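You operate a simulated robot arm through the tools that you are given. There is no shell and no other tool.

Carry out the task below with a simulated robot arm. There is one attempt and no reset: what you move stays moved.

Task
Top the dated tub up to its line, whisk the lumps out and set the dial to THU.
Fine: pour from the flour bag; within 190 ml of the line; bag and whisk go back.

The check looks at the end state, three seconds after you hand in, the way a careful person would. Anything else that was tipped, shoved, dropped, spilled or broken makes it a failure.

Robot
A 6-joint arm with a two-finger gripper, fixed in place. Base frame: the origin is at the foot of the arm, x ahead of it, y to its left, z up; the work surface is at about z = 900. Units: mm, rad, N and s.
With the tool pointing down near the work surface it reaches from about 140 to 680 mm from the base axis. Its first joint turns from -1.152 to 1.152 rad. Payload 2.45 kg.
The tool frame sits at the grasp point between the pads (the TCP): z along the fingers, y along the line on which they close. The tips reach 30 mm beyond it. The gripper opens to 106 mm. The gripper's body begins 79 mm behind the TCP.
Orientation is told as [roll, pitch, yaw] about the base's x, y, z axes, in that order, counted from this pose: with the fingers straight down and closing along the base's y, the tool's x points along the base's -x, its y along +y and its z along -z.

Tools
- The arm moves only by the tool nudge_tool. Its argument "commands" is a list of rows, each a list of 6 numbers: the shift along the base's x, y, z in mm, then the turn, a rotation vector about the base's x, y, z in rad. In form: [[dx, dy, dz, ax, ay, az], ...]. A call has 1 to 20 rows; each row shifts and turns the commanded pose from where the row before left it. "grip" is the closure in counts, from 0 (fully open) to 255 (shut), set as the call begins (left out, the last holds). Rows are played at 5 a second. More than 50 mm and 0.15 rad between two rows, or a gripper value outside its range, and nothing of the call is played. Where a pose cannot be reached the arm comes as near as it can. A force on the tool above 40 N (or 10 N above the force at the start of the call, whichever is more), or a blocked arm, ends the call early, and 0.2 s more pass. Each finger travels about 153 mm/s and halts on what it meets, pressing with about 24 N; the grip force reading is that of the motor and also rises with nothing between the fingers. The clock runs only during rows and for 0.2 s after the last one: add rows that do not move to give the fingers time. It gives the time, the measured TCP pose, the force on the tool (base axes), the opening and the grip force at its end, in the units of the frame above (readings bear some noise), with the torque about the TCP (base axes, N m) and any sound that the robot's microphone picked up.
- Cameras (640 x 400 px; columns grow to the right, rows downward): "scene" is fixed at [41.7, 412.3, 1409.8]; the picture's right is [-0.80, -0.60, 0.00], its down [-0.35, 0.47, -0.81] and it looks along [0.49, -0.65, -0.58] (base axes); focal length 308 px, centre (320, 200). "wrist" rides on the gripper at [76, -2, -106] in the tool frame; the picture's right is [0.02, 1.00, 0.00], its down [-0.78, 0.02, -0.62] and it looks along [-0.62, 0.01, 0.78] (tool axes); focal length 247 px, centre (320, 200). There is no depth. A picture from a camera that has moved, and an enlarged one, comes with that camera's place and axes in the base frame and with its lens. The place of the scene camera against the robot may be out by one fixed shift of up to 18 mm in any direction.
- capture(camera): a new picture of that camera. No time passes.
- inspect(camera, box): a new picture of the part [left, top, right, bottom] of that camera's present view, enlarged. No time passes.
- finish_job(): hands the job in; it is judged then, once.

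Nothing tells you positions but the pictures and the camera data. Unless the task says otherwise, let go and move clear before handing in.

The tools are called as a command line: name --pt "numbers of a row" for each row, then --argument value for the rest, lists and objects as JSON in quotes. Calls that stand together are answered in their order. nudge_tool: Moves the arm, as the interface text tells. Its arguments: {"type":"object","properties":{"commands":{"type":"array","items":{"type":"array","items":{"type":"number"}}},"grip":{"type":"number"}},"required":["commands"]} The other tools are called the same way: capture (camera) takes a picture; inspect (camera, box) takes an enlarged picture of a part of a camera's view; finish_job () hands the job in.

At the start:

```text
t: 0.0
eef_pos: [400.7, 120.2, 1228.4]
tool_rot: [0.0, -0.001, -0.001]
force: [-0.3, 0.3, 0.4]
torque: [-0.02, 0.0, 0.02]
finger_gap: 106.2
finger_force: 0.0
```

scene: 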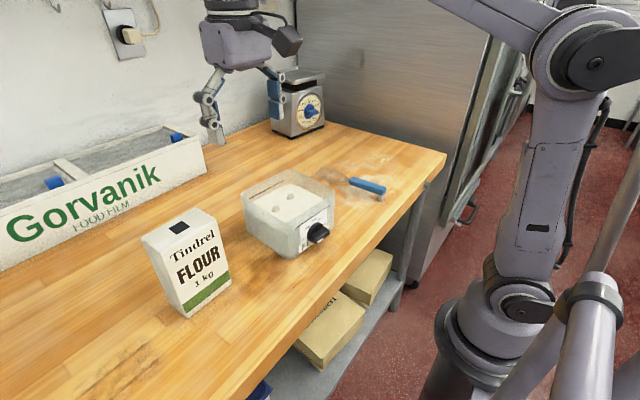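
wrist: 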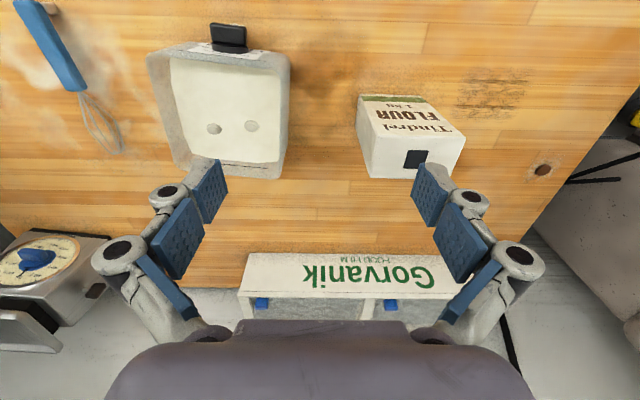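

I see a worktop with a tub (lumps in it, dial on its front), a flour bag, a whisk and a scale. I'll look closer before moving.

inspect --camera "scene" --box '[220, 150, 400, 270]'

inspect --camera "scene" --box '[120, 190, 260, 330]'

inspect --camera "wrist" --box '[130, 10, 310, 190]'

inspect --camera "wrist" --box '[0, 0, 140, 160]'

inspect --camera "wrist" --box '[340, 70, 480, 200]'

```text
3.33 times, centred on (310, 210) of scene
camera zoom: at [41.7, 412.3, 1409.8], right [-0.8, -0.6, 0.0], down [-0.35, 0.47, -0.81], along [0.49, -0.65, -0.58], focal length 1027 px, centre (353, 167)
```

zoom: 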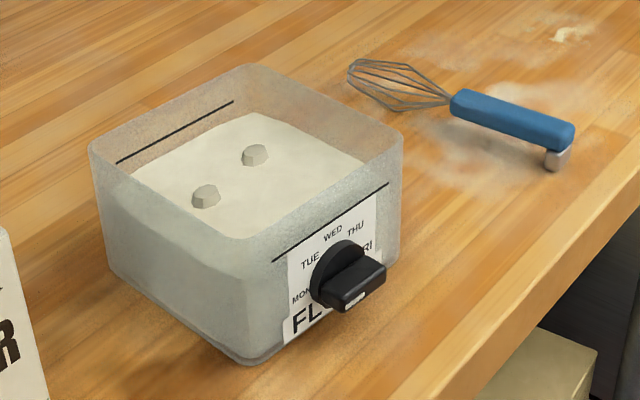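

```text
2.86 times, centred on (190, 260) of scene
camera zoom: at [41.7, 412.3, 1409.8], right [-0.8, -0.6, 0.0], down [-0.35, 0.47, -0.81], along [0.49, -0.65, -0.58], focal length 880 px, centre (691, 29)
```

zoom: 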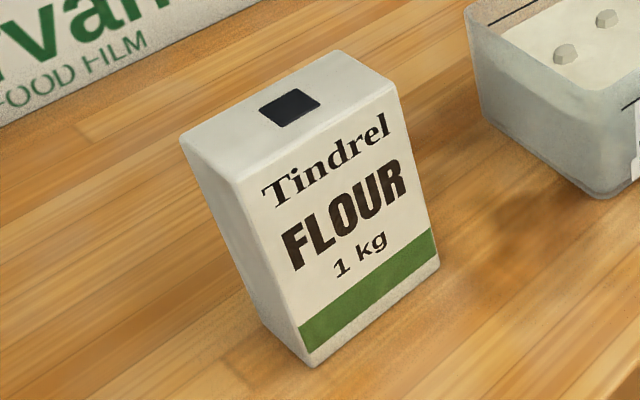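

```text
2.22 times, centred on (220, 100) of wrist
camera zoom: at [324.0, 121.0, 1334.4], right [-0.02, 1.0, 0.0], down [0.78, 0.02, 0.62], along [0.62, 0.01, -0.78], focal length 549 px, centre (542, 422)
```

zoom: 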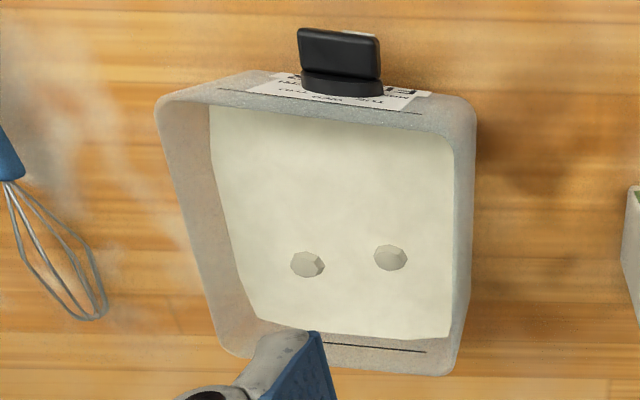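

```text
2.50 times, centred on (70, 80) of wrist
camera zoom: at [324.0, 121.0, 1334.4], right [-0.02, 1.0, 0.0], down [0.78, 0.02, 0.62], along [0.62, 0.01, -0.78], focal length 617 px, centre (945, 500)
```

zoom: 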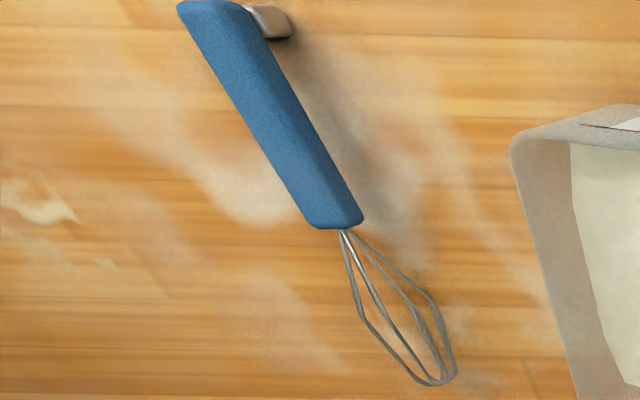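

```text
3.08 times, centred on (410, 135) of wrist
camera zoom: at [324.0, 121.0, 1334.4], right [-0.02, 1.0, 0.0], down [0.78, 0.02, 0.62], along [0.62, 0.01, -0.78], focal length 760 px, centre (43, 400)
```

zoom: 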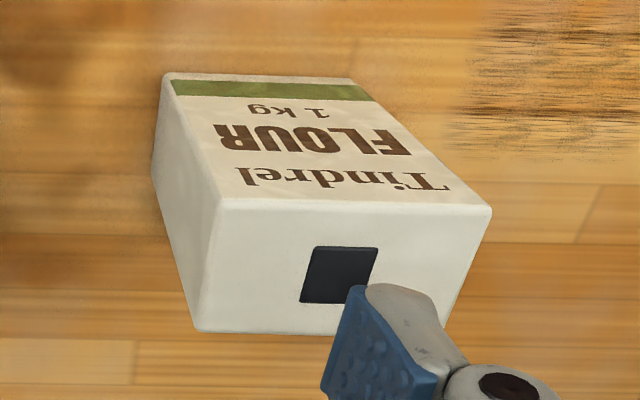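

The bag stands about x 442–501, y 188–291, z to 1062, and the tub sits around (453, -5) with its dial facing the robot. I'll back up and tilt the wrist camera to see the dial and the fill line from the front.

nudge_tool --pt "-40 -40 0 0 -0.15 0" --pt "-40 -40 -20 0 -0.15 0" --pt "-40 -40 -20 0 -0.15 0" --pt "-20 0 0 0 0 0"

capture --camera "wrist"

capture --camera "scene"

```text
refused: row 1 steps farther than a row can; nothing moved
```

```text
taken
camera wrist: at [324.0, 121.0, 1334.4], right [-0.02, 1.0, 0.0], down [0.78, 0.02, 0.62], along [0.62, 0.01, -0.78], focal length 247 px, centre (320, 200)
```

wrist: 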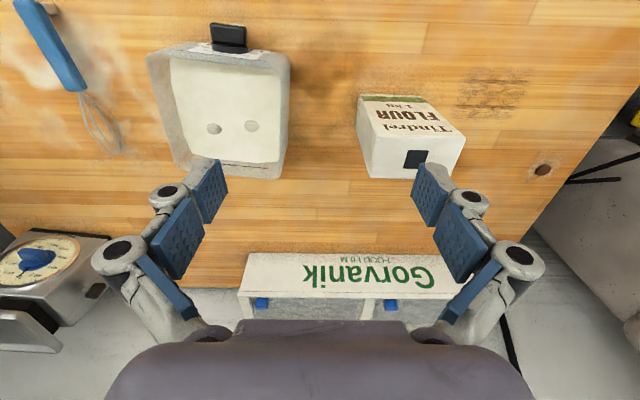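

```text
taken
```

scene: 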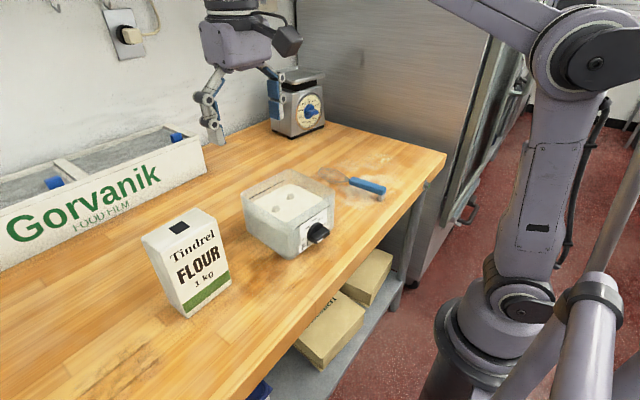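

The step was longer than 50 mm, so nothing moved. I'll repeat the viewing move with smaller rows.

nudge_tool --pt "-30 -30 -10 0 -0.1 0" --pt "-30 -30 -10 0 -0.1 0" --pt "-30 -30 -10 0 -0.1 0" --pt "-30 -30 -10 0 -0.1 0" --pt "-25 0 0 0 -0.05 0"

capture --camera "wrist"

capture --camera "scene"

```text
t: 1.2
eef_pos: [256.3, 3.7, 1190.5]
tool_rot: [0.0, -0.453, 0.001]
force: [-0.8, 0.3, 0.2]
torque: [-0.02, -0.02, -0.01]
finger_gap: 105.9
finger_force: 0.1
```

```text
taken
camera wrist: at [141.2, 2.4, 1251.7], right [-0.02, 1.0, -0.01], down [0.43, 0.02, 0.9], along [0.9, 0.01, -0.43], focal length 247 px, centre (320, 200)
```

wrist: 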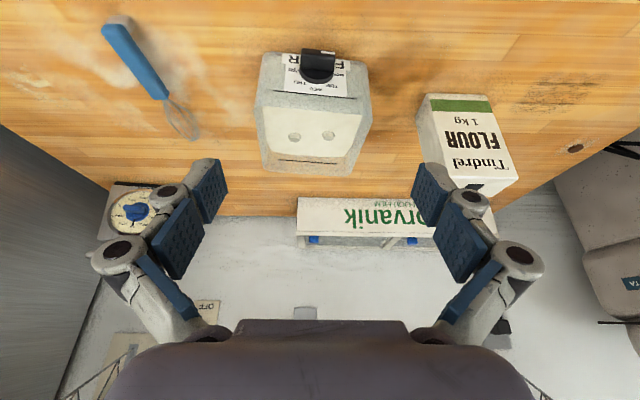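

```text
taken
```

scene: 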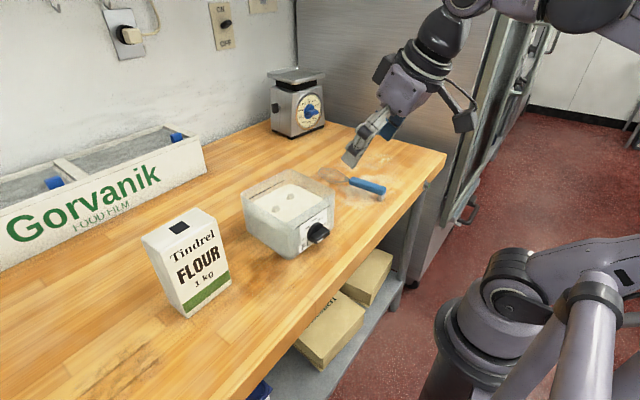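

From here the label, the line and the whisk are in view. I'll zoom in on each.

inspect --camera "wrist" --box '[245, 35, 385, 185]'

inspect --camera "wrist" --box '[280, 40, 360, 100]'

inspect --camera "wrist" --box '[80, 0, 220, 150]'

inspect --camera "scene" --box '[280, 200, 345, 260]'

inspect --camera "scene" --box '[310, 150, 400, 210]'

```text
2.67 times, centred on (315, 110) of wrist
camera zoom: at [141.2, 2.4, 1251.7], right [-0.02, 1.0, -0.01], down [0.43, 0.02, 0.9], along [0.9, 0.01, -0.43], focal length 659 px, centre (333, 440)
```

zoom: 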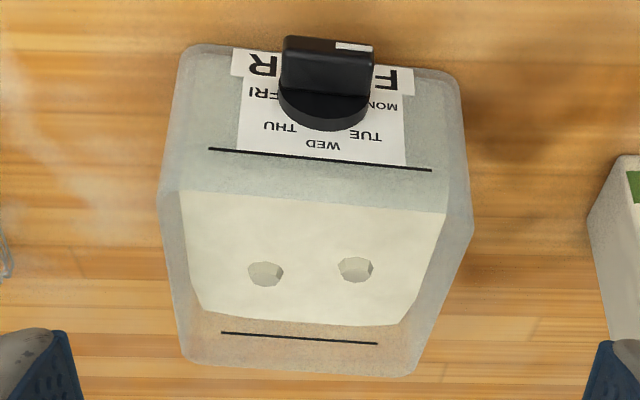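

```text
6.67 times, centred on (320, 70) of wrist
camera zoom: at [141.2, 2.4, 1251.7], right [-0.02, 1.0, -0.01], down [0.43, 0.02, 0.9], along [0.9, 0.01, -0.43], focal length 1646 px, centre (320, 1067)
```

zoom: 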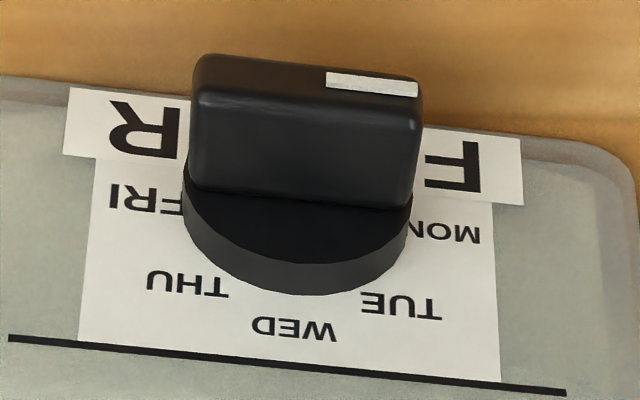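

```text
2.67 times, centred on (150, 75) of wrist
camera zoom: at [141.2, 2.4, 1251.7], right [-0.02, 1.0, -0.01], down [0.43, 0.02, 0.9], along [0.9, 0.01, -0.43], focal length 659 px, centre (773, 533)
```

zoom: 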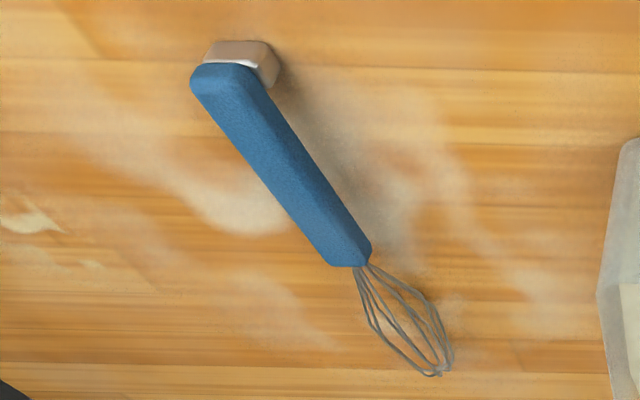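

```text
6.67 times, centred on (312, 230) of scene
camera zoom: at [41.7, 412.3, 1409.8], right [-0.8, -0.6, 0.0], down [-0.35, 0.47, -0.81], along [0.49, -0.65, -0.58], focal length 2053 px, centre (370, 0)
```

zoom: 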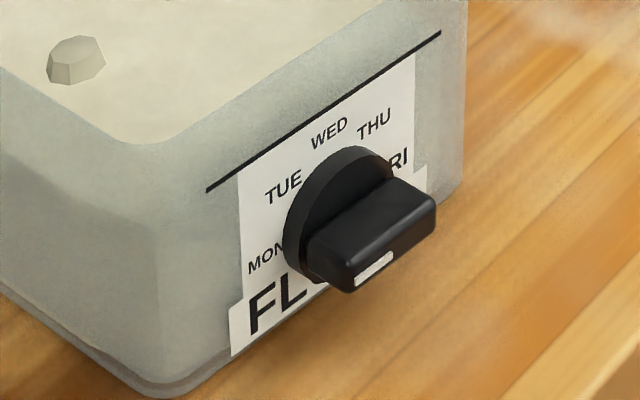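

```text
6.67 times, centred on (355, 180) of scene
camera zoom: at [41.7, 412.3, 1409.8], right [-0.8, -0.6, 0.0], down [-0.35, 0.47, -0.81], along [0.49, -0.65, -0.58], focal length 2053 px, centre (87, 333)
```

zoom: 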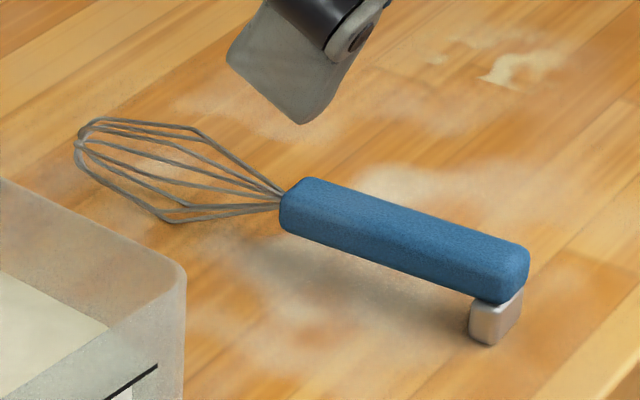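

Readings so far: the fill line is at z ≈ 989, the rim ≈ 1018, the flour ≈ 974 and the dial's mark points left (+y). The whisk lies along x at y ≈ -259. Next I'll turn the hand to point along -y so it can straddle the bag's thin side from above.

nudge_tool --pt "30 30 10 0 0.15 0" --pt "30 30 10 0 0.15 0" --pt "30 30 10 0 0.153 0" --pt "30 30 10 0 0 0" --pt "20 40 0 0 0 0" --pt "20 40 0 0 0 0" --pt "10 35 0 0 0 0"

nudge_tool --pt "0 0 0 0 0 0.15" --pt "0 0 0 0 0 0.15" --pt "0 0 0 0 0 0.15" --pt "0 0 0 0 0 0.15" --pt "0 0 0 0 0 0.15" --pt "0 0 0 0 0 0.15" --pt "0 0 0 0 0 0.15" --pt "0 0 0 0 0 0.15" --pt "0 0 0 0 0 0.15" --pt "0 0 0 0 0 0.15" --pt "0 0 0 0 0 0.0708" --pt "0 0 0 0 0 0"

capture --camera "scene"

capture --camera "wrist"

```text
refused: row 3 steps farther than a row can; nothing moved
```

```text
t: 3.8
eef_pos: [256.2, 1.8, 1188.2]
tool_rot: [0.002, -0.451, 1.572]
force: [-0.5, 0.5, 0.4]
torque: [0.04, -0.03, 0.01]
finger_gap: 105.8
finger_force: 0.1
```

```text
taken
```

scene: 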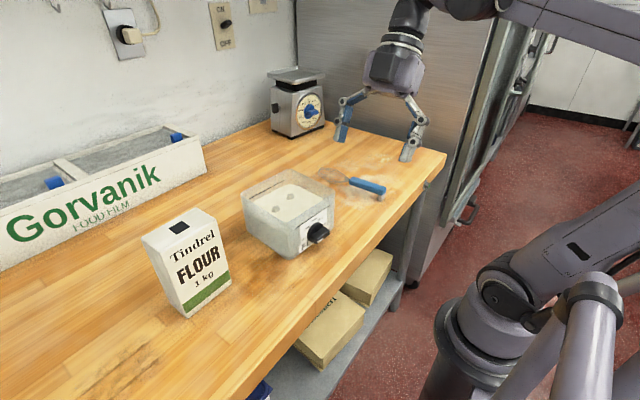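

```text
taken
camera wrist: at [257.5, -112.2, 1250.5], right [-1.0, -0.02, -0.01], down [-0.02, 0.43, 0.9], along [-0.01, 0.9, -0.43], focal length 247 px, centre (320, 200)
```

wrist: 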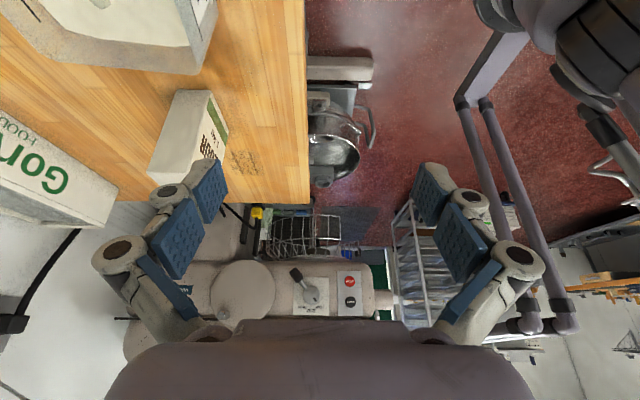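

The first call was refused for a turn over the limit, so the hand yawed while still pitched. I'll fold that pitch into the turn about x while moving over the bag, staying high.

nudge_tool --pt "23 30 5 -0.14 0 0" --pt "23 30 5 -0.14 0 0" --pt "23 30 5 -0.14 0 0" --pt "23 30 5 -0.14 0 0" --pt "23 30 5 -0.14 0 0" --pt "23 30 5 -0.14 0 0" --pt "23 30 5 -0.14 0 0" --pt "23 30 5 -0.14 0 0" --pt "0 0 0 0 0 0"

capture --camera "scene"

```text
t: 5.8
eef_pos: [432.8, 231.8, 1224.2]
tool_rot: [-0.002, 0.624, 1.569]
force: [0.3, 0.0, 0.5]
torque: [-0.02, -0.02, 0.0]
finger_gap: 105.8
finger_force: 0.0
out of reach, approached as far as the arm can: row 8
```

```text
taken
```

scene: 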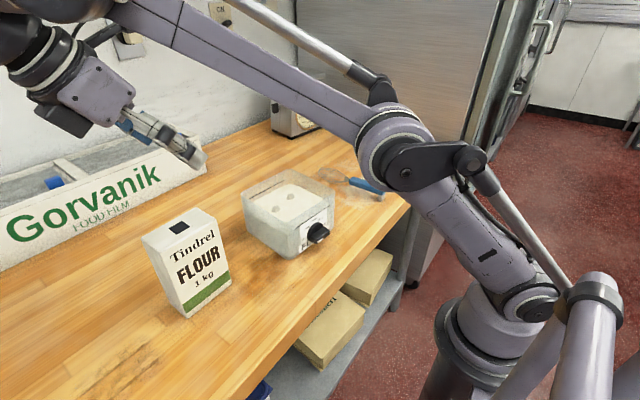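

The arm hit its reach limit while this high. I'll lower toward the bag top, where reach is better, and continue the turn to about 25° below horizontal.

nudge_tool --pt "0 0 -25 0 0 0" --pt "0 0 -25 -0.1 0 0" --pt "0 0 -25 -0.1 0 0" --pt "5 0 -15 -0.1 0 0" --pt "5 0 0 -0.1 0 0" --pt "5 0 0 -0.1 0 0" --pt "0 0 0 0 0 0"

capture --camera "scene"

capture --camera "wrist"

```text
t: 7.4
eef_pos: [531.8, 121.5, 1137.0]
tool_rot: [-0.064, 1.127, 1.573]
force: [0.0, 0.1, -0.1]
torque: [-0.03, 0.04, 0.0]
finger_gap: 106.1
finger_force: 0.1
out of reach, approached as far as the arm can: row 2, 3, 4, 5, 6
```

```text
taken
```

scene: 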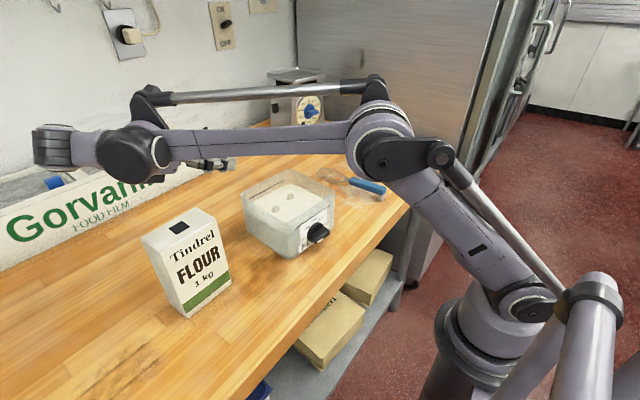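

```text
taken
camera wrist: at [525.7, 185.5, 1250.3], right [-1.0, -0.07, -0.01], down [-0.06, 0.9, -0.44], along [0.04, -0.44, -0.9], focal length 247 px, centre (320, 200)
```

wrist: 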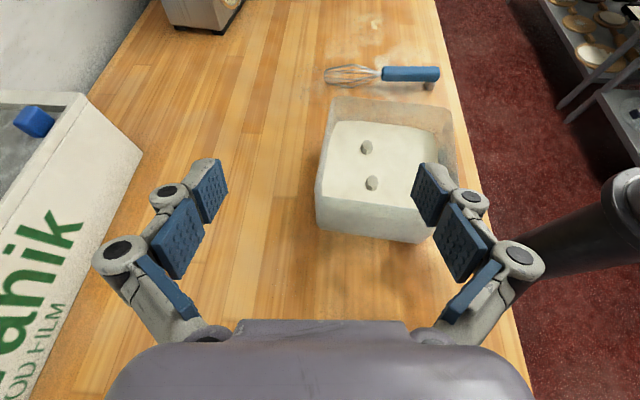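

The arm can't reach that lean here and drifted to (532, 121), harmlessly. I'll use a steeper hand, about 32° off vertical, which stays in reach and also keeps the hand clear of the stream when pouring toward -y.

nudge_tool --pt "0 0 0 0.12 0 0" --pt "0 0 0 0.12 0 0" --pt "0 0 0 0.12 0 0" --pt "0 0 0 0.12 0 0" --pt "0 0 0 0.09 0 0" --pt "0 0 0 0 0 0"

capture --camera "wrist"

capture --camera "scene"

```text
t: 8.8
eef_pos: [531.0, 120.6, 1136.7]
tool_rot: [-0.042, 0.563, 1.571]
force: [-0.2, -0.1, -0.1]
torque: [0.01, 0.0, -0.01]
finger_gap: 106.3
finger_force: 0.1
```

```text
taken
camera wrist: at [527.9, 114.6, 1266.5], right [-1.0, -0.04, -0.02], down [-0.04, 0.99, 0.11], along [0.02, 0.11, -0.99], focal length 247 px, centre (320, 200)
```

wrist: 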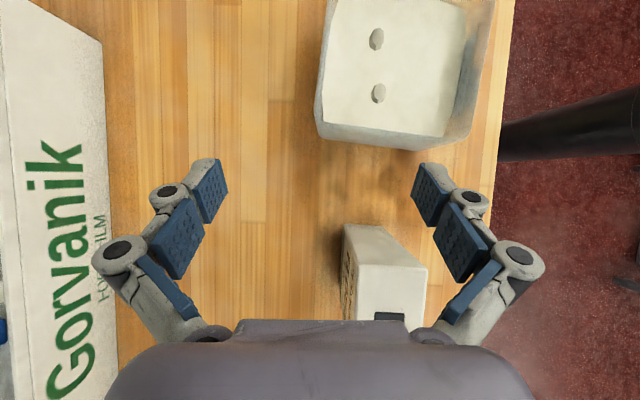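

```text
taken
```

scene: 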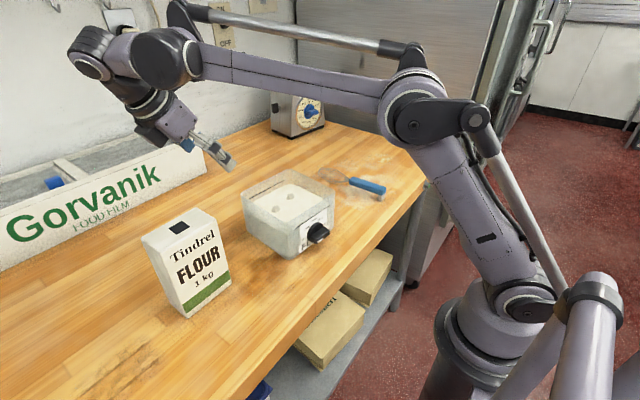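

The commanded pose resets sensibly, and I'm at a 32° lean. Now I'll slide over toward the bag at a safe height and check reach.

nudge_tool --pt "-20 20 -10 0 0.0178 -0.0112" --pt "-20 20 -10 0 0.0178 -0.0112" --pt "-20 20 -10 0 0 0" --pt "0 20 -10 0 0 0" --pt "0 20 -10 0 0 0" --pt "0 0 0 0 0 0"

capture --camera "wrist"

capture --camera "scene"

```text
t: 10.2
eef_pos: [469.5, 220.8, 1086.6]
tool_rot: [0.001, 0.565, 1.57]
force: [1.1, -0.1, -1.2]
torque: [-0.01, -0.01, 0.01]
finger_gap: 105.9
finger_force: 0.1
```

```text
taken
camera wrist: at [471.6, 214.7, 1217.3], right [-1.0, -0.02, 0.01], down [-0.02, 0.99, 0.1], along [-0.01, 0.1, -0.99], focal length 247 px, centre (320, 200)
```

wrist: 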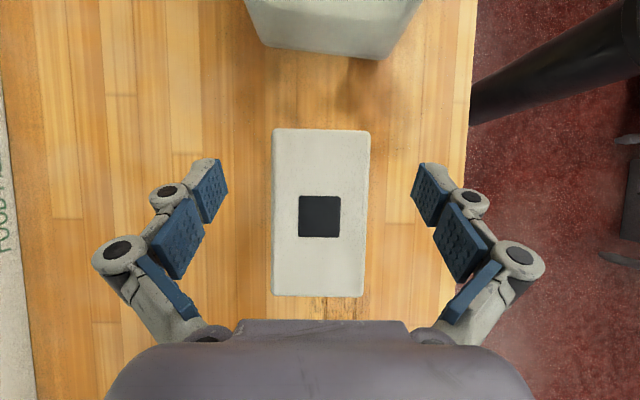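

```text
taken
```

scene: 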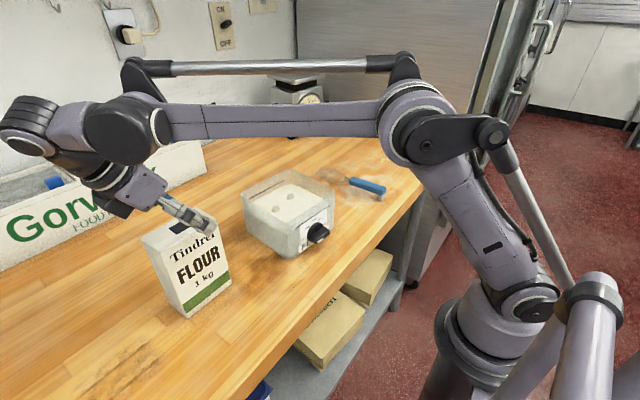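

The bag is centred between the open fingers, about 60 mm thick. I'll descend diagonally to grasp depth at about y = 262, z = 1000.

nudge_tool --pt "0 20 -18 0 0 0" --pt "0 20 -18 0 0 0" --pt "0 2 -17 0 0 0" --pt "0 0 -17 0 0 0" --pt "0 0 -16 0 0 0" --pt "0 0 0 0 0 0"

capture --camera "wrist"

inspect --camera "scene" --box '[80, 140, 280, 330]'

```text
t: 11.6
eef_pos: [472.9, 262.6, 1001.6]
tool_rot: [0.002, 0.565, 1.572]
force: [0.2, -0.3, 0.2]
torque: [-0.01, 0.02, -0.03]
finger_gap: 106.1
finger_force: 0.1
```

```text
taken
camera wrist: at [472.7, 256.3, 1130.9], right [-1.0, -0.02, 0.01], down [-0.02, 0.99, 0.1], along [-0.01, 0.1, -0.99], focal length 247 px, centre (320, 200)
```

wrist: 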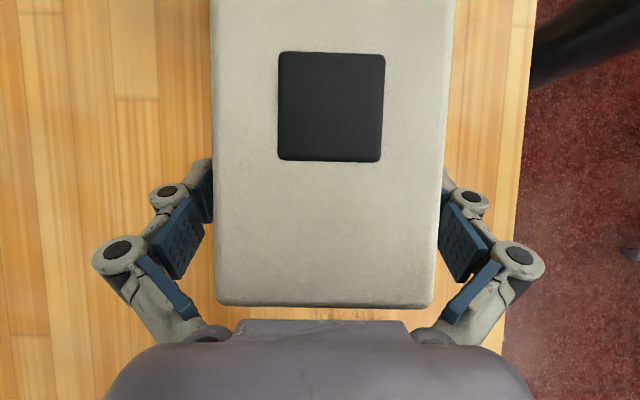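

```text
2.11 times, centred on (180, 235) of scene
camera zoom: at [41.7, 412.3, 1409.8], right [-0.8, -0.6, 0.0], down [-0.35, 0.47, -0.81], along [0.49, -0.65, -0.58], focal length 648 px, centre (615, 126)
```

zoom: 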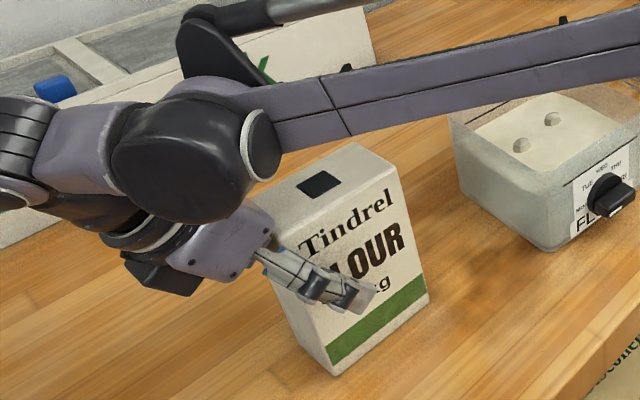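

The fingers straddle the bag evenly within 3 mm. I'll centre up and close.

nudge_tool --pt "-3 0 0 0 0 0" --pt "0 0 0 0 0 0"

nudge_tool --pt "0 0 0 0 0 0" --pt "0 0 0 0 0 0" --pt "0 0 0 0 0 0" --pt "0 0 0 0 0 0" --grip 255

inspect --camera "scene" --box '[80, 140, 280, 330]'

```text
t: 12.2
eef_pos: [468.3, 261.9, 1001.5]
tool_rot: [0.002, 0.565, 1.572]
force: [0.6, 0.0, 1.0]
torque: [0.0, -0.02, 0.03]
finger_gap: 106.0
finger_force: 0.2
```

```text
t: 13.2
eef_pos: [467.8, 262.3, 1000.1]
tool_rot: [0.001, 0.565, 1.571]
force: [0.1, 0.2, 2.5]
torque: [0.02, 0.08, -0.03]
finger_gap: 76.1
finger_force: 23.7
```

```text
2.11 times, centred on (180, 235) of scene
camera zoom: at [41.7, 412.2, 1409.8], right [-0.8, -0.6, 0.0], down [-0.35, 0.47, -0.81], along [0.49, -0.65, -0.58], focal length 648 px, centre (615, 126)
```

zoom: 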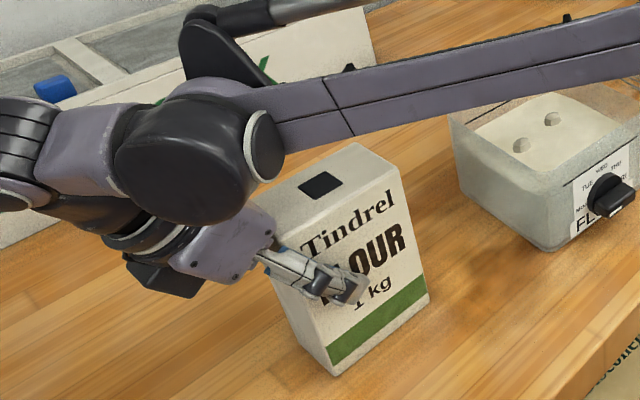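

The gripper stopped at 76 mm with full force, wider than the 60 mm I expected. I'll check the contact before lifting.

capture --camera "wrist"

inspect --camera "scene" --box '[140, 190, 230, 280]'

```text
taken
camera wrist: at [469.5, 256.4, 1131.3], right [-1.0, -0.02, 0.01], down [-0.02, 0.99, 0.1], along [-0.01, 0.1, -0.99], focal length 247 px, centre (320, 200)
```

wrist: 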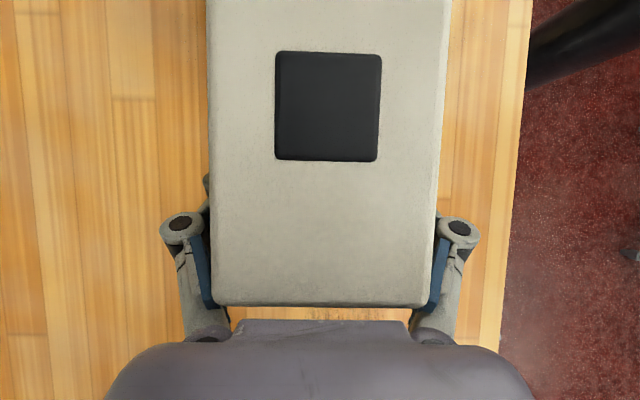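

```text
4.44 times, centred on (185, 235) of scene
camera zoom: at [41.7, 412.2, 1409.8], right [-0.8, -0.6, 0.0], down [-0.35, 0.47, -0.81], along [0.49, -0.65, -0.58], focal length 1369 px, centre (920, 44)
```

zoom: 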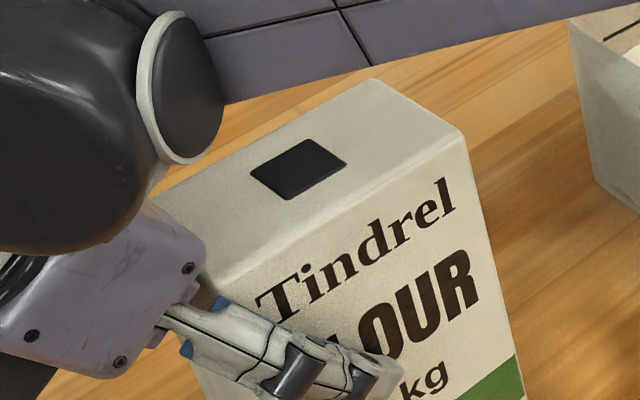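

The finger pads lie along both faces. I'll do a small lift test and watch for slip.

nudge_tool --pt "0 0 4 0 0 0" --pt "0 0 4 0 0 0" --pt "0 0 4 0 0 0" --pt "0 0 0 0 0 0" --pt "0 0 0 0 0 0"

inspect --camera "scene" --box '[80, 140, 280, 330]'

capture --camera "wrist"

```text
t: 14.4
eef_pos: [467.5, 262.6, 1013.1]
tool_rot: [0.002, 0.565, 1.572]
force: [-0.1, -0.6, -0.6]
torque: [0.02, 0.01, 0.0]
finger_gap: 76.5
finger_force: 23.6
```

```text
2.11 times, centred on (180, 235) of scene
camera zoom: at [41.8, 412.3, 1409.8], right [-0.8, -0.6, 0.0], down [-0.35, 0.47, -0.81], along [0.49, -0.65, -0.58], focal length 648 px, centre (615, 126)
```

zoom: 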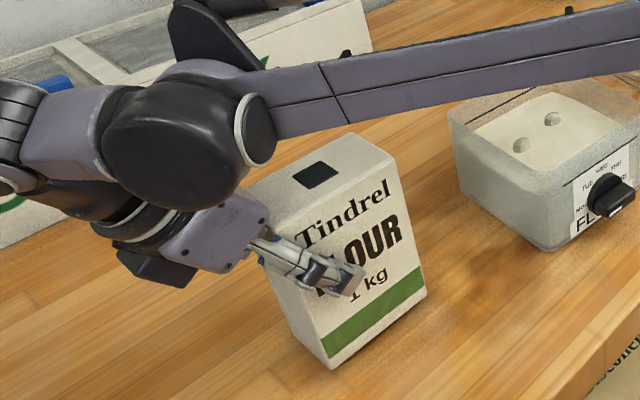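

```text
taken
camera wrist: at [469.3, 257.4, 1142.8], right [-1.0, -0.02, 0.01], down [-0.02, 0.99, 0.1], along [-0.01, 0.1, -0.99], focal length 247 px, centre (320, 200)
```

wrist: 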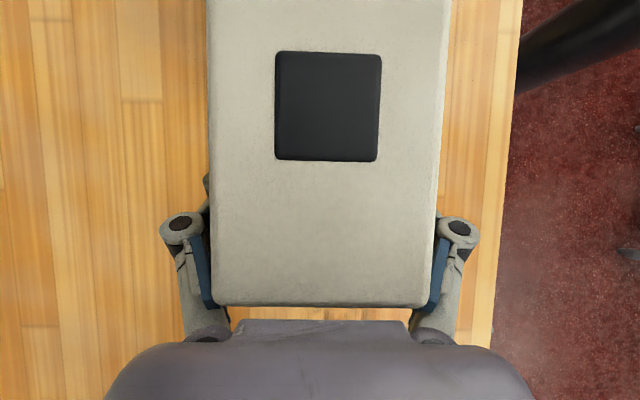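

The bag came up cleanly with the hand. I'll raise it clear while easing toward the tub.

nudge_tool --pt "-2 -9 16 0 0 0" --pt "-2 -9 16 0 0 0" --pt "-2 -9 16 0 0 0" --pt "-2 -9 16 0 0 0" --pt "-2 -9 16 0 0 0" --pt "-2 -9 16 0 0 0" --pt "-2 -9 16 0 0 0" --pt "-1 -9 16 0 0 0" --pt "0 -9 16 0 0 0" --pt "0 0 0 0 0 0"

capture --camera "scene"

capture --camera "wrist"

```text
t: 16.6
eef_pos: [453.3, 182.9, 1155.7]
tool_rot: [0.003, 0.567, 1.57]
force: [0.0, 0.2, -1.2]
torque: [0.01, 0.0, 0.01]
finger_gap: 76.6
finger_force: 23.7
```

```text
taken
```

scene: 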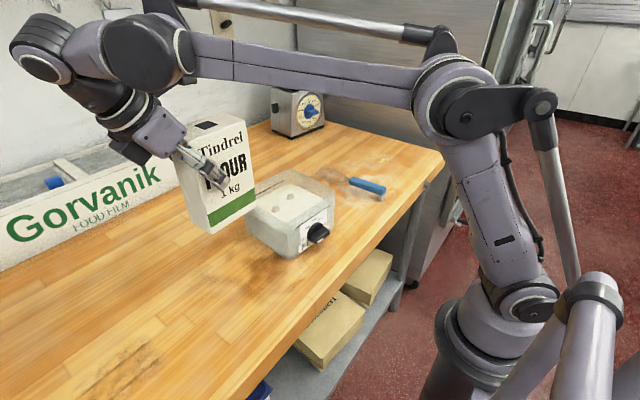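

```text
taken
camera wrist: at [454.8, 176.4, 1286.3], right [-1.0, -0.02, 0.01], down [-0.02, 0.99, 0.1], along [-0.01, 0.1, -0.99], focal length 247 px, centre (320, 200)
```

wrist: 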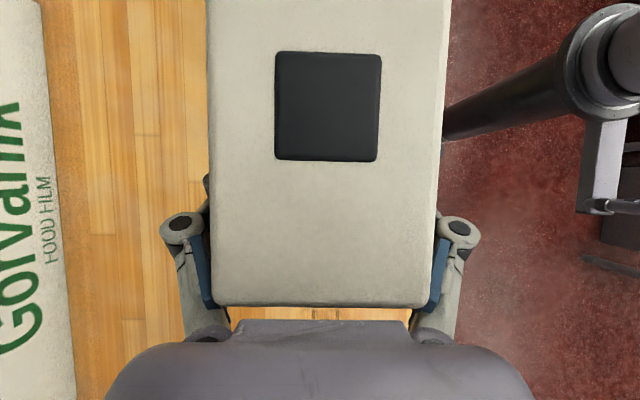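

The bag hangs steady well above rim height. I'll move it over the tub before tilting much.

nudge_tool --pt "0 -25 3 0 0 0" --pt "0 -25 3 0 0 0" --pt "0 -25 3 0.08 0 0" --pt "0 -25 3 0.08 0 0" --pt "0 -23 0 0.08 0 0" --pt "0 0 0 0.1 0 0" --pt "0 0 0 0.1 0 0" --pt "0 0 0 0.1 0 0" --pt "0 0 0 0.1 0 0" --pt "0 0 0 0.1 0 0" --pt "0 0 0 0 0 0"

capture --camera "scene"

capture --camera "wrist"

```text
t: 19.0
eef_pos: [452.9, 59.6, 1168.2]
tool_rot: [0.001, -0.175, 1.572]
force: [-0.6, 0.2, -1.2]
torque: [0.03, -0.04, 0.0]
finger_gap: 76.6
finger_force: 23.4
```

```text
taken
```

scene: 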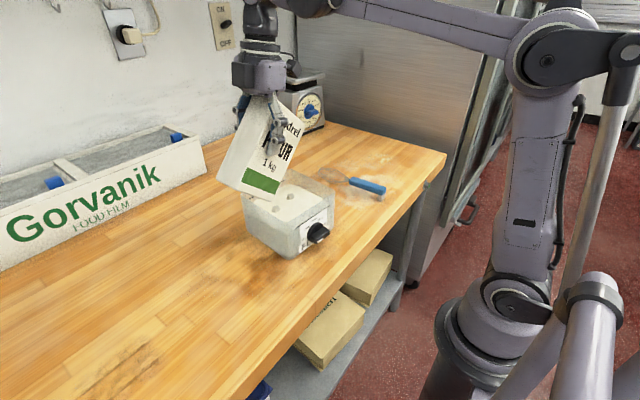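

```text
taken
camera wrist: at [454.5, -33.2, 1258.9], right [-1.0, -0.02, 0.0], down [-0.02, 0.66, 0.75], along [-0.01, 0.75, -0.66], focal length 247 px, centre (320, 200)
```

wrist: 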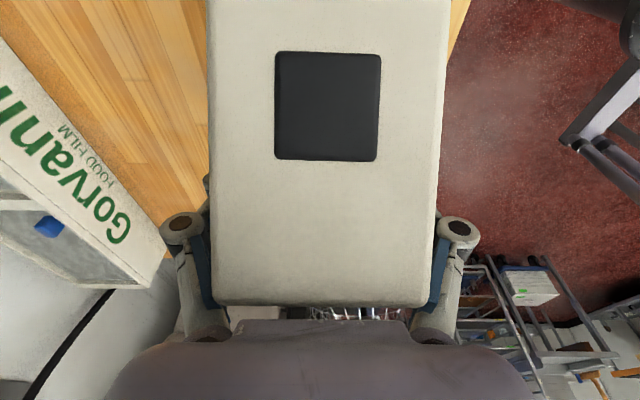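

Tilt is 42°, no flow and no slip. I'll continue in small steps.

nudge_tool --pt "0 0 0 0.08 0 0" --pt "0 0 0 0.08 0 0" --pt "0 0 0 0.08 0 0" --pt "0 0 0 0.08 0 0"

inspect --camera "scene" --box '[210, 90, 370, 270]'

capture --camera "wrist"

```text
t: 20.0
eef_pos: [452.4, 59.8, 1168.7]
tool_rot: [0.004, -0.496, 1.571]
force: [0.0, 0.0, -0.4]
torque: [-0.01, 0.01, 0.0]
finger_gap: 76.6
finger_force: 24.5
```

```text
2.22 times, centred on (290, 180) of scene
camera zoom: at [41.8, 412.2, 1409.8], right [-0.8, -0.6, 0.0], down [-0.35, 0.47, -0.81], along [0.49, -0.65, -0.58], focal length 684 px, centre (387, 244)
```

zoom: 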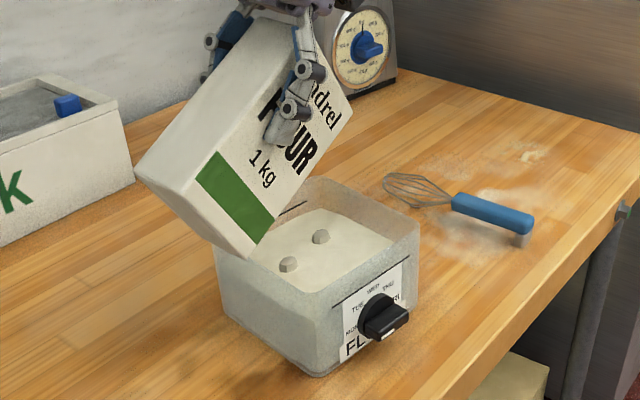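

```text
taken
camera wrist: at [454.4, -57.1, 1225.2], right [-1.0, -0.02, -0.01], down [-0.02, 0.39, 0.92], along [-0.01, 0.92, -0.39], focal length 247 px, centre (320, 200)
```

wrist: 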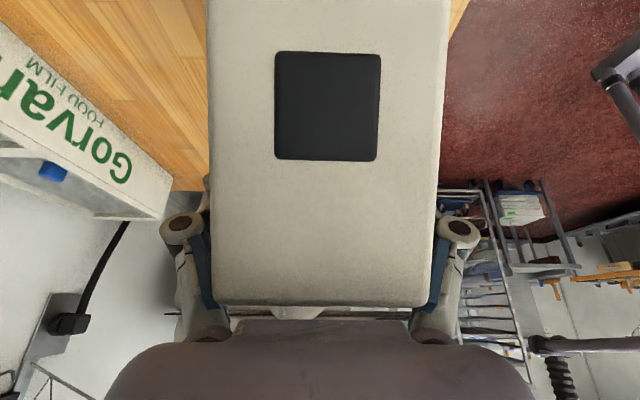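

At 61° there's still no flow, and the scene camera sees the flour surface well. I'll carry on slowly.

nudge_tool --pt "0 0 0 0.06 0 0" --pt "0 0 0 0.06 0 0" --pt "0 0 0 0.06 0 0"

inspect --camera "scene" --box '[210, 90, 370, 270]'

capture --camera "wrist"

```text
t: 20.8
eef_pos: [452.4, 59.5, 1168.8]
tool_rot: [0.001, -0.676, 1.571]
force: [0.3, -0.3, -1.0]
torque: [-0.01, -0.01, -0.02]
finger_gap: 76.4
finger_force: 24.0
```

```text
2.22 times, centred on (290, 180) of scene
camera zoom: at [41.8, 412.3, 1409.8], right [-0.8, -0.6, 0.0], down [-0.35, 0.47, -0.81], along [0.49, -0.65, -0.58], focal length 684 px, centre (387, 244)
```

zoom: 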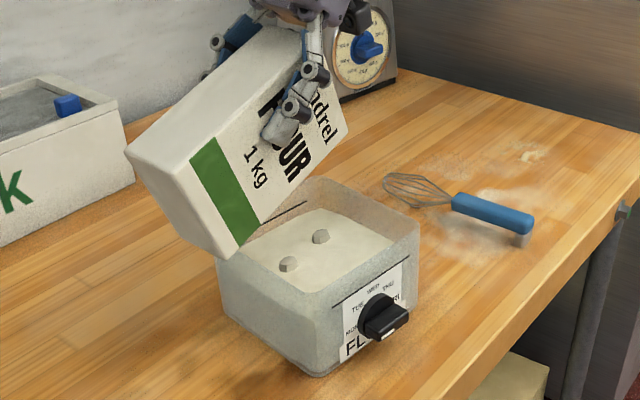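

```text
taken
camera wrist: at [454.4, -64.7, 1203.4], right [-1.0, -0.02, -0.01], down [-0.02, 0.22, 0.97], along [-0.01, 0.97, -0.22], focal length 247 px, centre (320, 200)
```

wrist: 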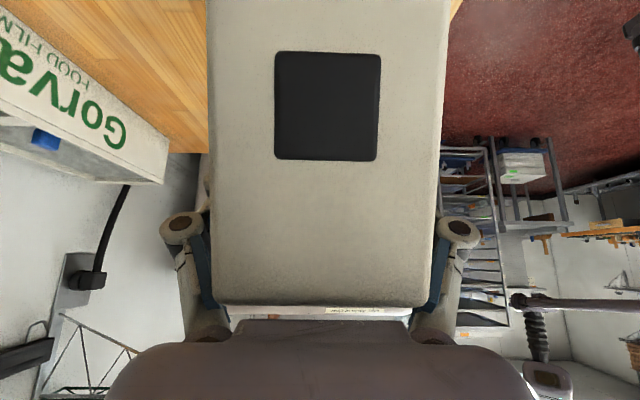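

71° and dry so far. I'll keep going in about 6° steps.

nudge_tool --pt "0 0 0 0.05 0 0" --pt "0 0 0 0.05 0 0" --pt "0 0 0 0 0 0"

inspect --camera "scene" --box '[210, 90, 370, 270]'

```text
t: 21.6
eef_pos: [453.5, 59.8, 1168.5]
tool_rot: [0.0, -0.775, 1.571]
force: [-0.1, 0.0, -0.8]
torque: [0.01, -0.02, -0.05]
finger_gap: 76.7
finger_force: 24.4
```

```text
2.22 times, centred on (290, 180) of scene
camera zoom: at [41.8, 412.3, 1409.8], right [-0.8, -0.6, 0.0], down [-0.35, 0.47, -0.81], along [0.49, -0.65, -0.58], focal length 684 px, centre (387, 244)
```

zoom: 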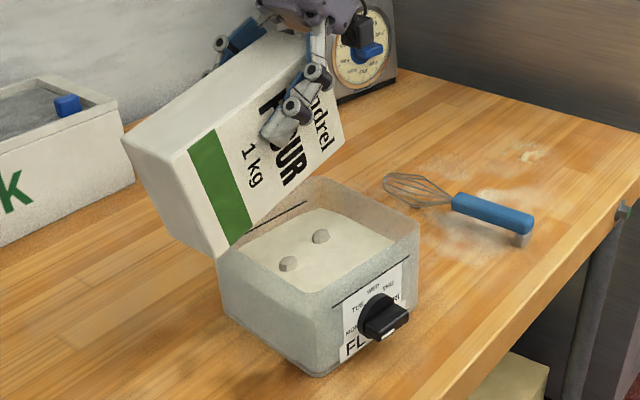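

nudge_tool --pt "0 0 0 0.05 0 0" --pt "0 0 0 0.05 0 0" --pt "0 0 0 0 0 0"

inspect --camera "scene" --box '[210, 90, 370, 270]'

```text
t: 22.4
eef_pos: [453.7, 59.0, 1169.0]
tool_rot: [0.0, -0.873, 1.572]
force: [0.0, 0.9, 0.0]
torque: [-0.01, 0.0, 0.01]
finger_gap: 76.3
finger_force: 23.2
```

```text
2.22 times, centred on (290, 180) of scene
camera zoom: at [41.8, 412.3, 1409.8], right [-0.8, -0.6, 0.0], down [-0.35, 0.47, -0.81], along [0.49, -0.65, -0.58], focal length 684 px, centre (387, 244)
```

zoom: 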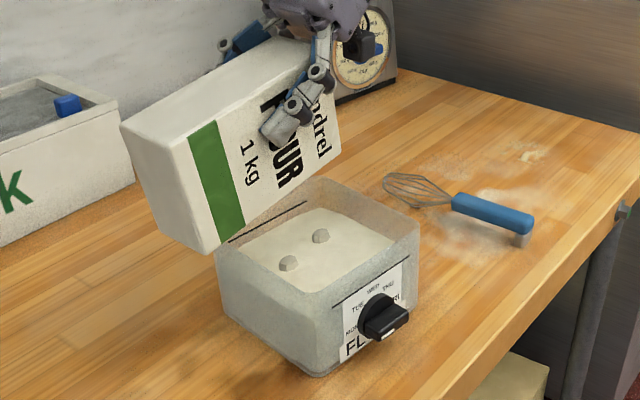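

nudge_tool --pt "0 0 0 0.05 0 0" --pt "0 0 0 0.05 0 0" --pt "0 0 0 0 0 0"

inspect --camera "scene" --box '[210, 90, 370, 270]'

```text
t: 23.2
eef_pos: [453.3, 59.1, 1169.0]
tool_rot: [0.003, -0.975, 1.572]
force: [0.2, -0.5, -1.2]
torque: [-0.04, -0.01, -0.01]
finger_gap: 76.6
finger_force: 23.8
```

```text
2.22 times, centred on (290, 180) of scene
camera zoom: at [41.8, 412.3, 1409.8], right [-0.8, -0.6, 0.0], down [-0.35, 0.47, -0.81], along [0.49, -0.65, -0.58], focal length 684 px, centre (387, 244)
```

zoom: 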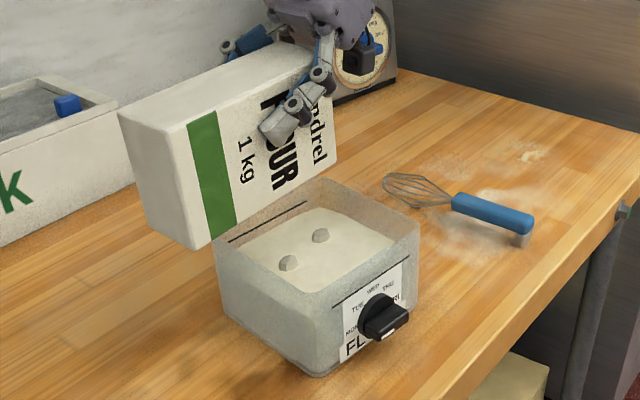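

nudge_tool --pt "0 0 0 0.05 0 0" --pt "0 0 0 0.05 0 0" --pt "0 0 0 0 0 0"

inspect --camera "scene" --box '[210, 90, 370, 270]'

```text
t: 24.0
eef_pos: [453.4, 58.9, 1168.2]
tool_rot: [0.001, -1.074, 1.572]
force: [-0.4, 1.2, -0.4]
torque: [-0.05, -0.06, 0.03]
finger_gap: 76.7
finger_force: 23.7
```

```text
2.22 times, centred on (290, 180) of scene
camera zoom: at [41.8, 412.3, 1409.8], right [-0.8, -0.6, 0.0], down [-0.35, 0.47, -0.81], along [0.49, -0.65, -0.58], focal length 684 px, centre (387, 244)
```

zoom: 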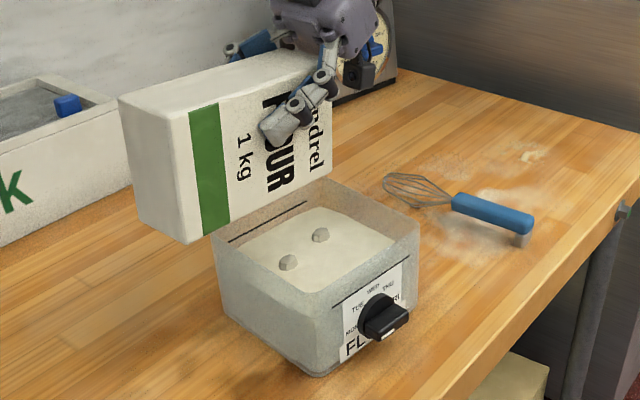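

nudge_tool --pt "0 0 0 0.05 0 0" --pt "0 0 0 0.05 0 0" --pt "0 0 0 0 0 0"

inspect --camera "scene" --box '[210, 90, 370, 270]'

capture --camera "wrist"

```text
t: 24.8
eef_pos: [453.6, 59.4, 1168.2]
tool_rot: [0.003, -1.172, 1.57]
force: [0.3, 0.3, -0.9]
torque: [-0.01, 0.03, -0.02]
finger_gap: 76.6
finger_force: 24.0
```

```text
2.22 times, centred on (290, 180) of scene
camera zoom: at [41.8, 412.3, 1409.8], right [-0.8, -0.6, 0.0], down [-0.35, 0.47, -0.81], along [0.49, -0.65, -0.58], focal length 684 px, centre (387, 244)
```

zoom: 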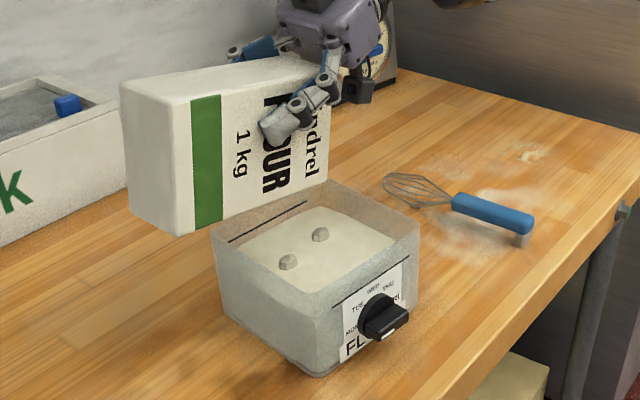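

```text
taken
camera wrist: at [454.4, -67.0, 1138.6], right [-1.0, -0.01, -0.02], down [-0.02, -0.27, 0.96], along [-0.01, 0.96, 0.27], focal length 247 px, centre (320, 200)
```

wrist: 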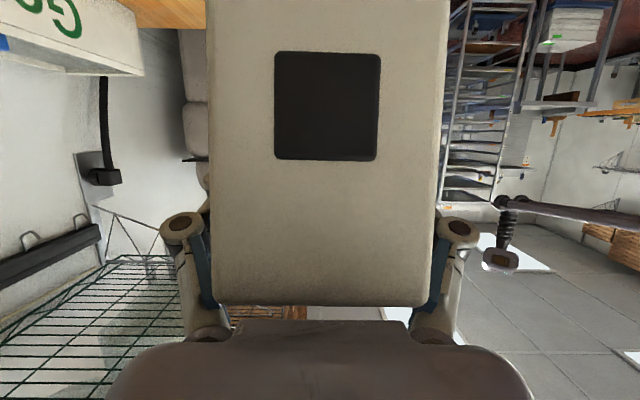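

At 100° there's still no flow. I'll continue the tilt in small steps.

nudge_tool --pt "0 0 0 0.05 0 0" --pt "0 0 0 0.05 0 0" --pt "0 0 0 0 0 0"

inspect --camera "scene" --box '[210, 90, 370, 270]'

```text
t: 25.6
eef_pos: [451.9, 59.1, 1168.4]
tool_rot: [0.001, -1.275, 1.571]
force: [-0.5, 0.1, 0.2]
torque: [-0.01, -0.01, 0.02]
finger_gap: 76.7
finger_force: 23.9
```

```text
2.22 times, centred on (290, 180) of scene
camera zoom: at [41.8, 412.3, 1409.8], right [-0.8, -0.6, 0.0], down [-0.35, 0.47, -0.81], along [0.49, -0.65, -0.58], focal length 684 px, centre (387, 244)
```

zoom: 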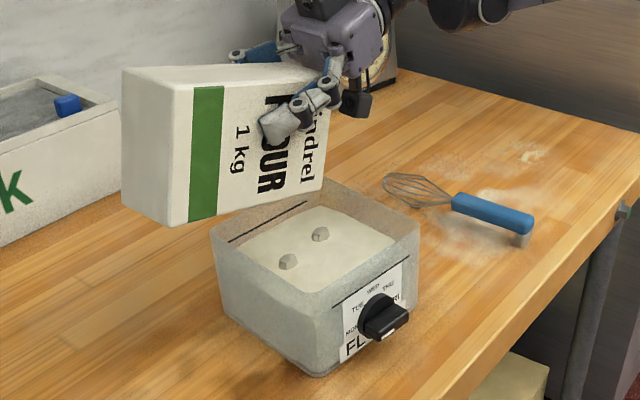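

nudge_tool --pt "0 0 0 0.05 0 0" --pt "0 0 0 0.05 0 0" --pt "0 0 0 0 0 0"

inspect --camera "scene" --box '[210, 90, 370, 270]'

```text
t: 26.4
eef_pos: [453.0, 60.0, 1168.8]
tool_rot: [-0.001, -1.373, 1.572]
force: [-0.6, -1.1, -0.2]
torque: [0.02, -0.02, 0.02]
finger_gap: 76.5
finger_force: 24.2
```

```text
2.22 times, centred on (290, 180) of scene
camera zoom: at [41.8, 412.3, 1409.8], right [-0.8, -0.6, 0.0], down [-0.35, 0.47, -0.81], along [0.49, -0.65, -0.58], focal length 684 px, centre (387, 244)
```

zoom: 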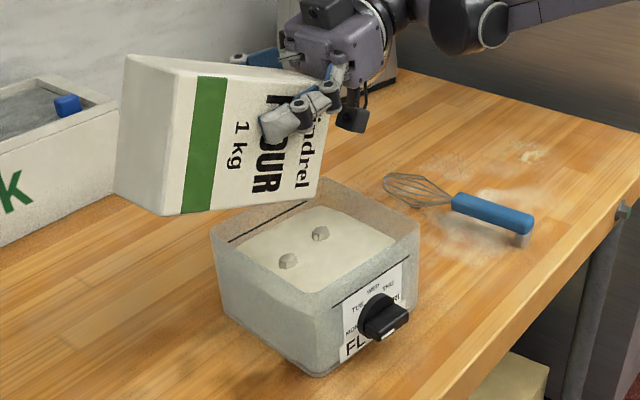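

nudge_tool --pt "0 0 0 0.05 0 0" --pt "0 0 0 0.05 0 0" --pt "0 0 0 0 0 0"

inspect --camera "scene" --box '[210, 90, 370, 270]'

```text
t: 27.2
eef_pos: [452.8, 59.1, 1167.8]
tool_rot: [-0.001, -1.474, 1.573]
force: [0.2, -0.9, -0.4]
torque: [0.0, 0.0, 0.0]
finger_gap: 76.4
finger_force: 23.8
```

```text
2.22 times, centred on (290, 180) of scene
camera zoom: at [41.8, 412.3, 1409.8], right [-0.8, -0.6, 0.0], down [-0.35, 0.47, -0.81], along [0.49, -0.65, -0.58], focal length 684 px, centre (387, 244)
```

zoom: 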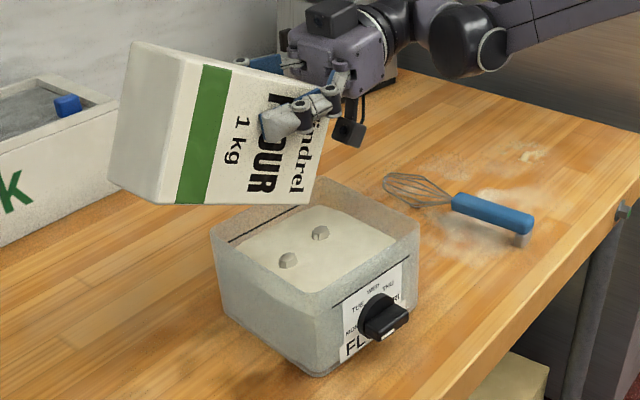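

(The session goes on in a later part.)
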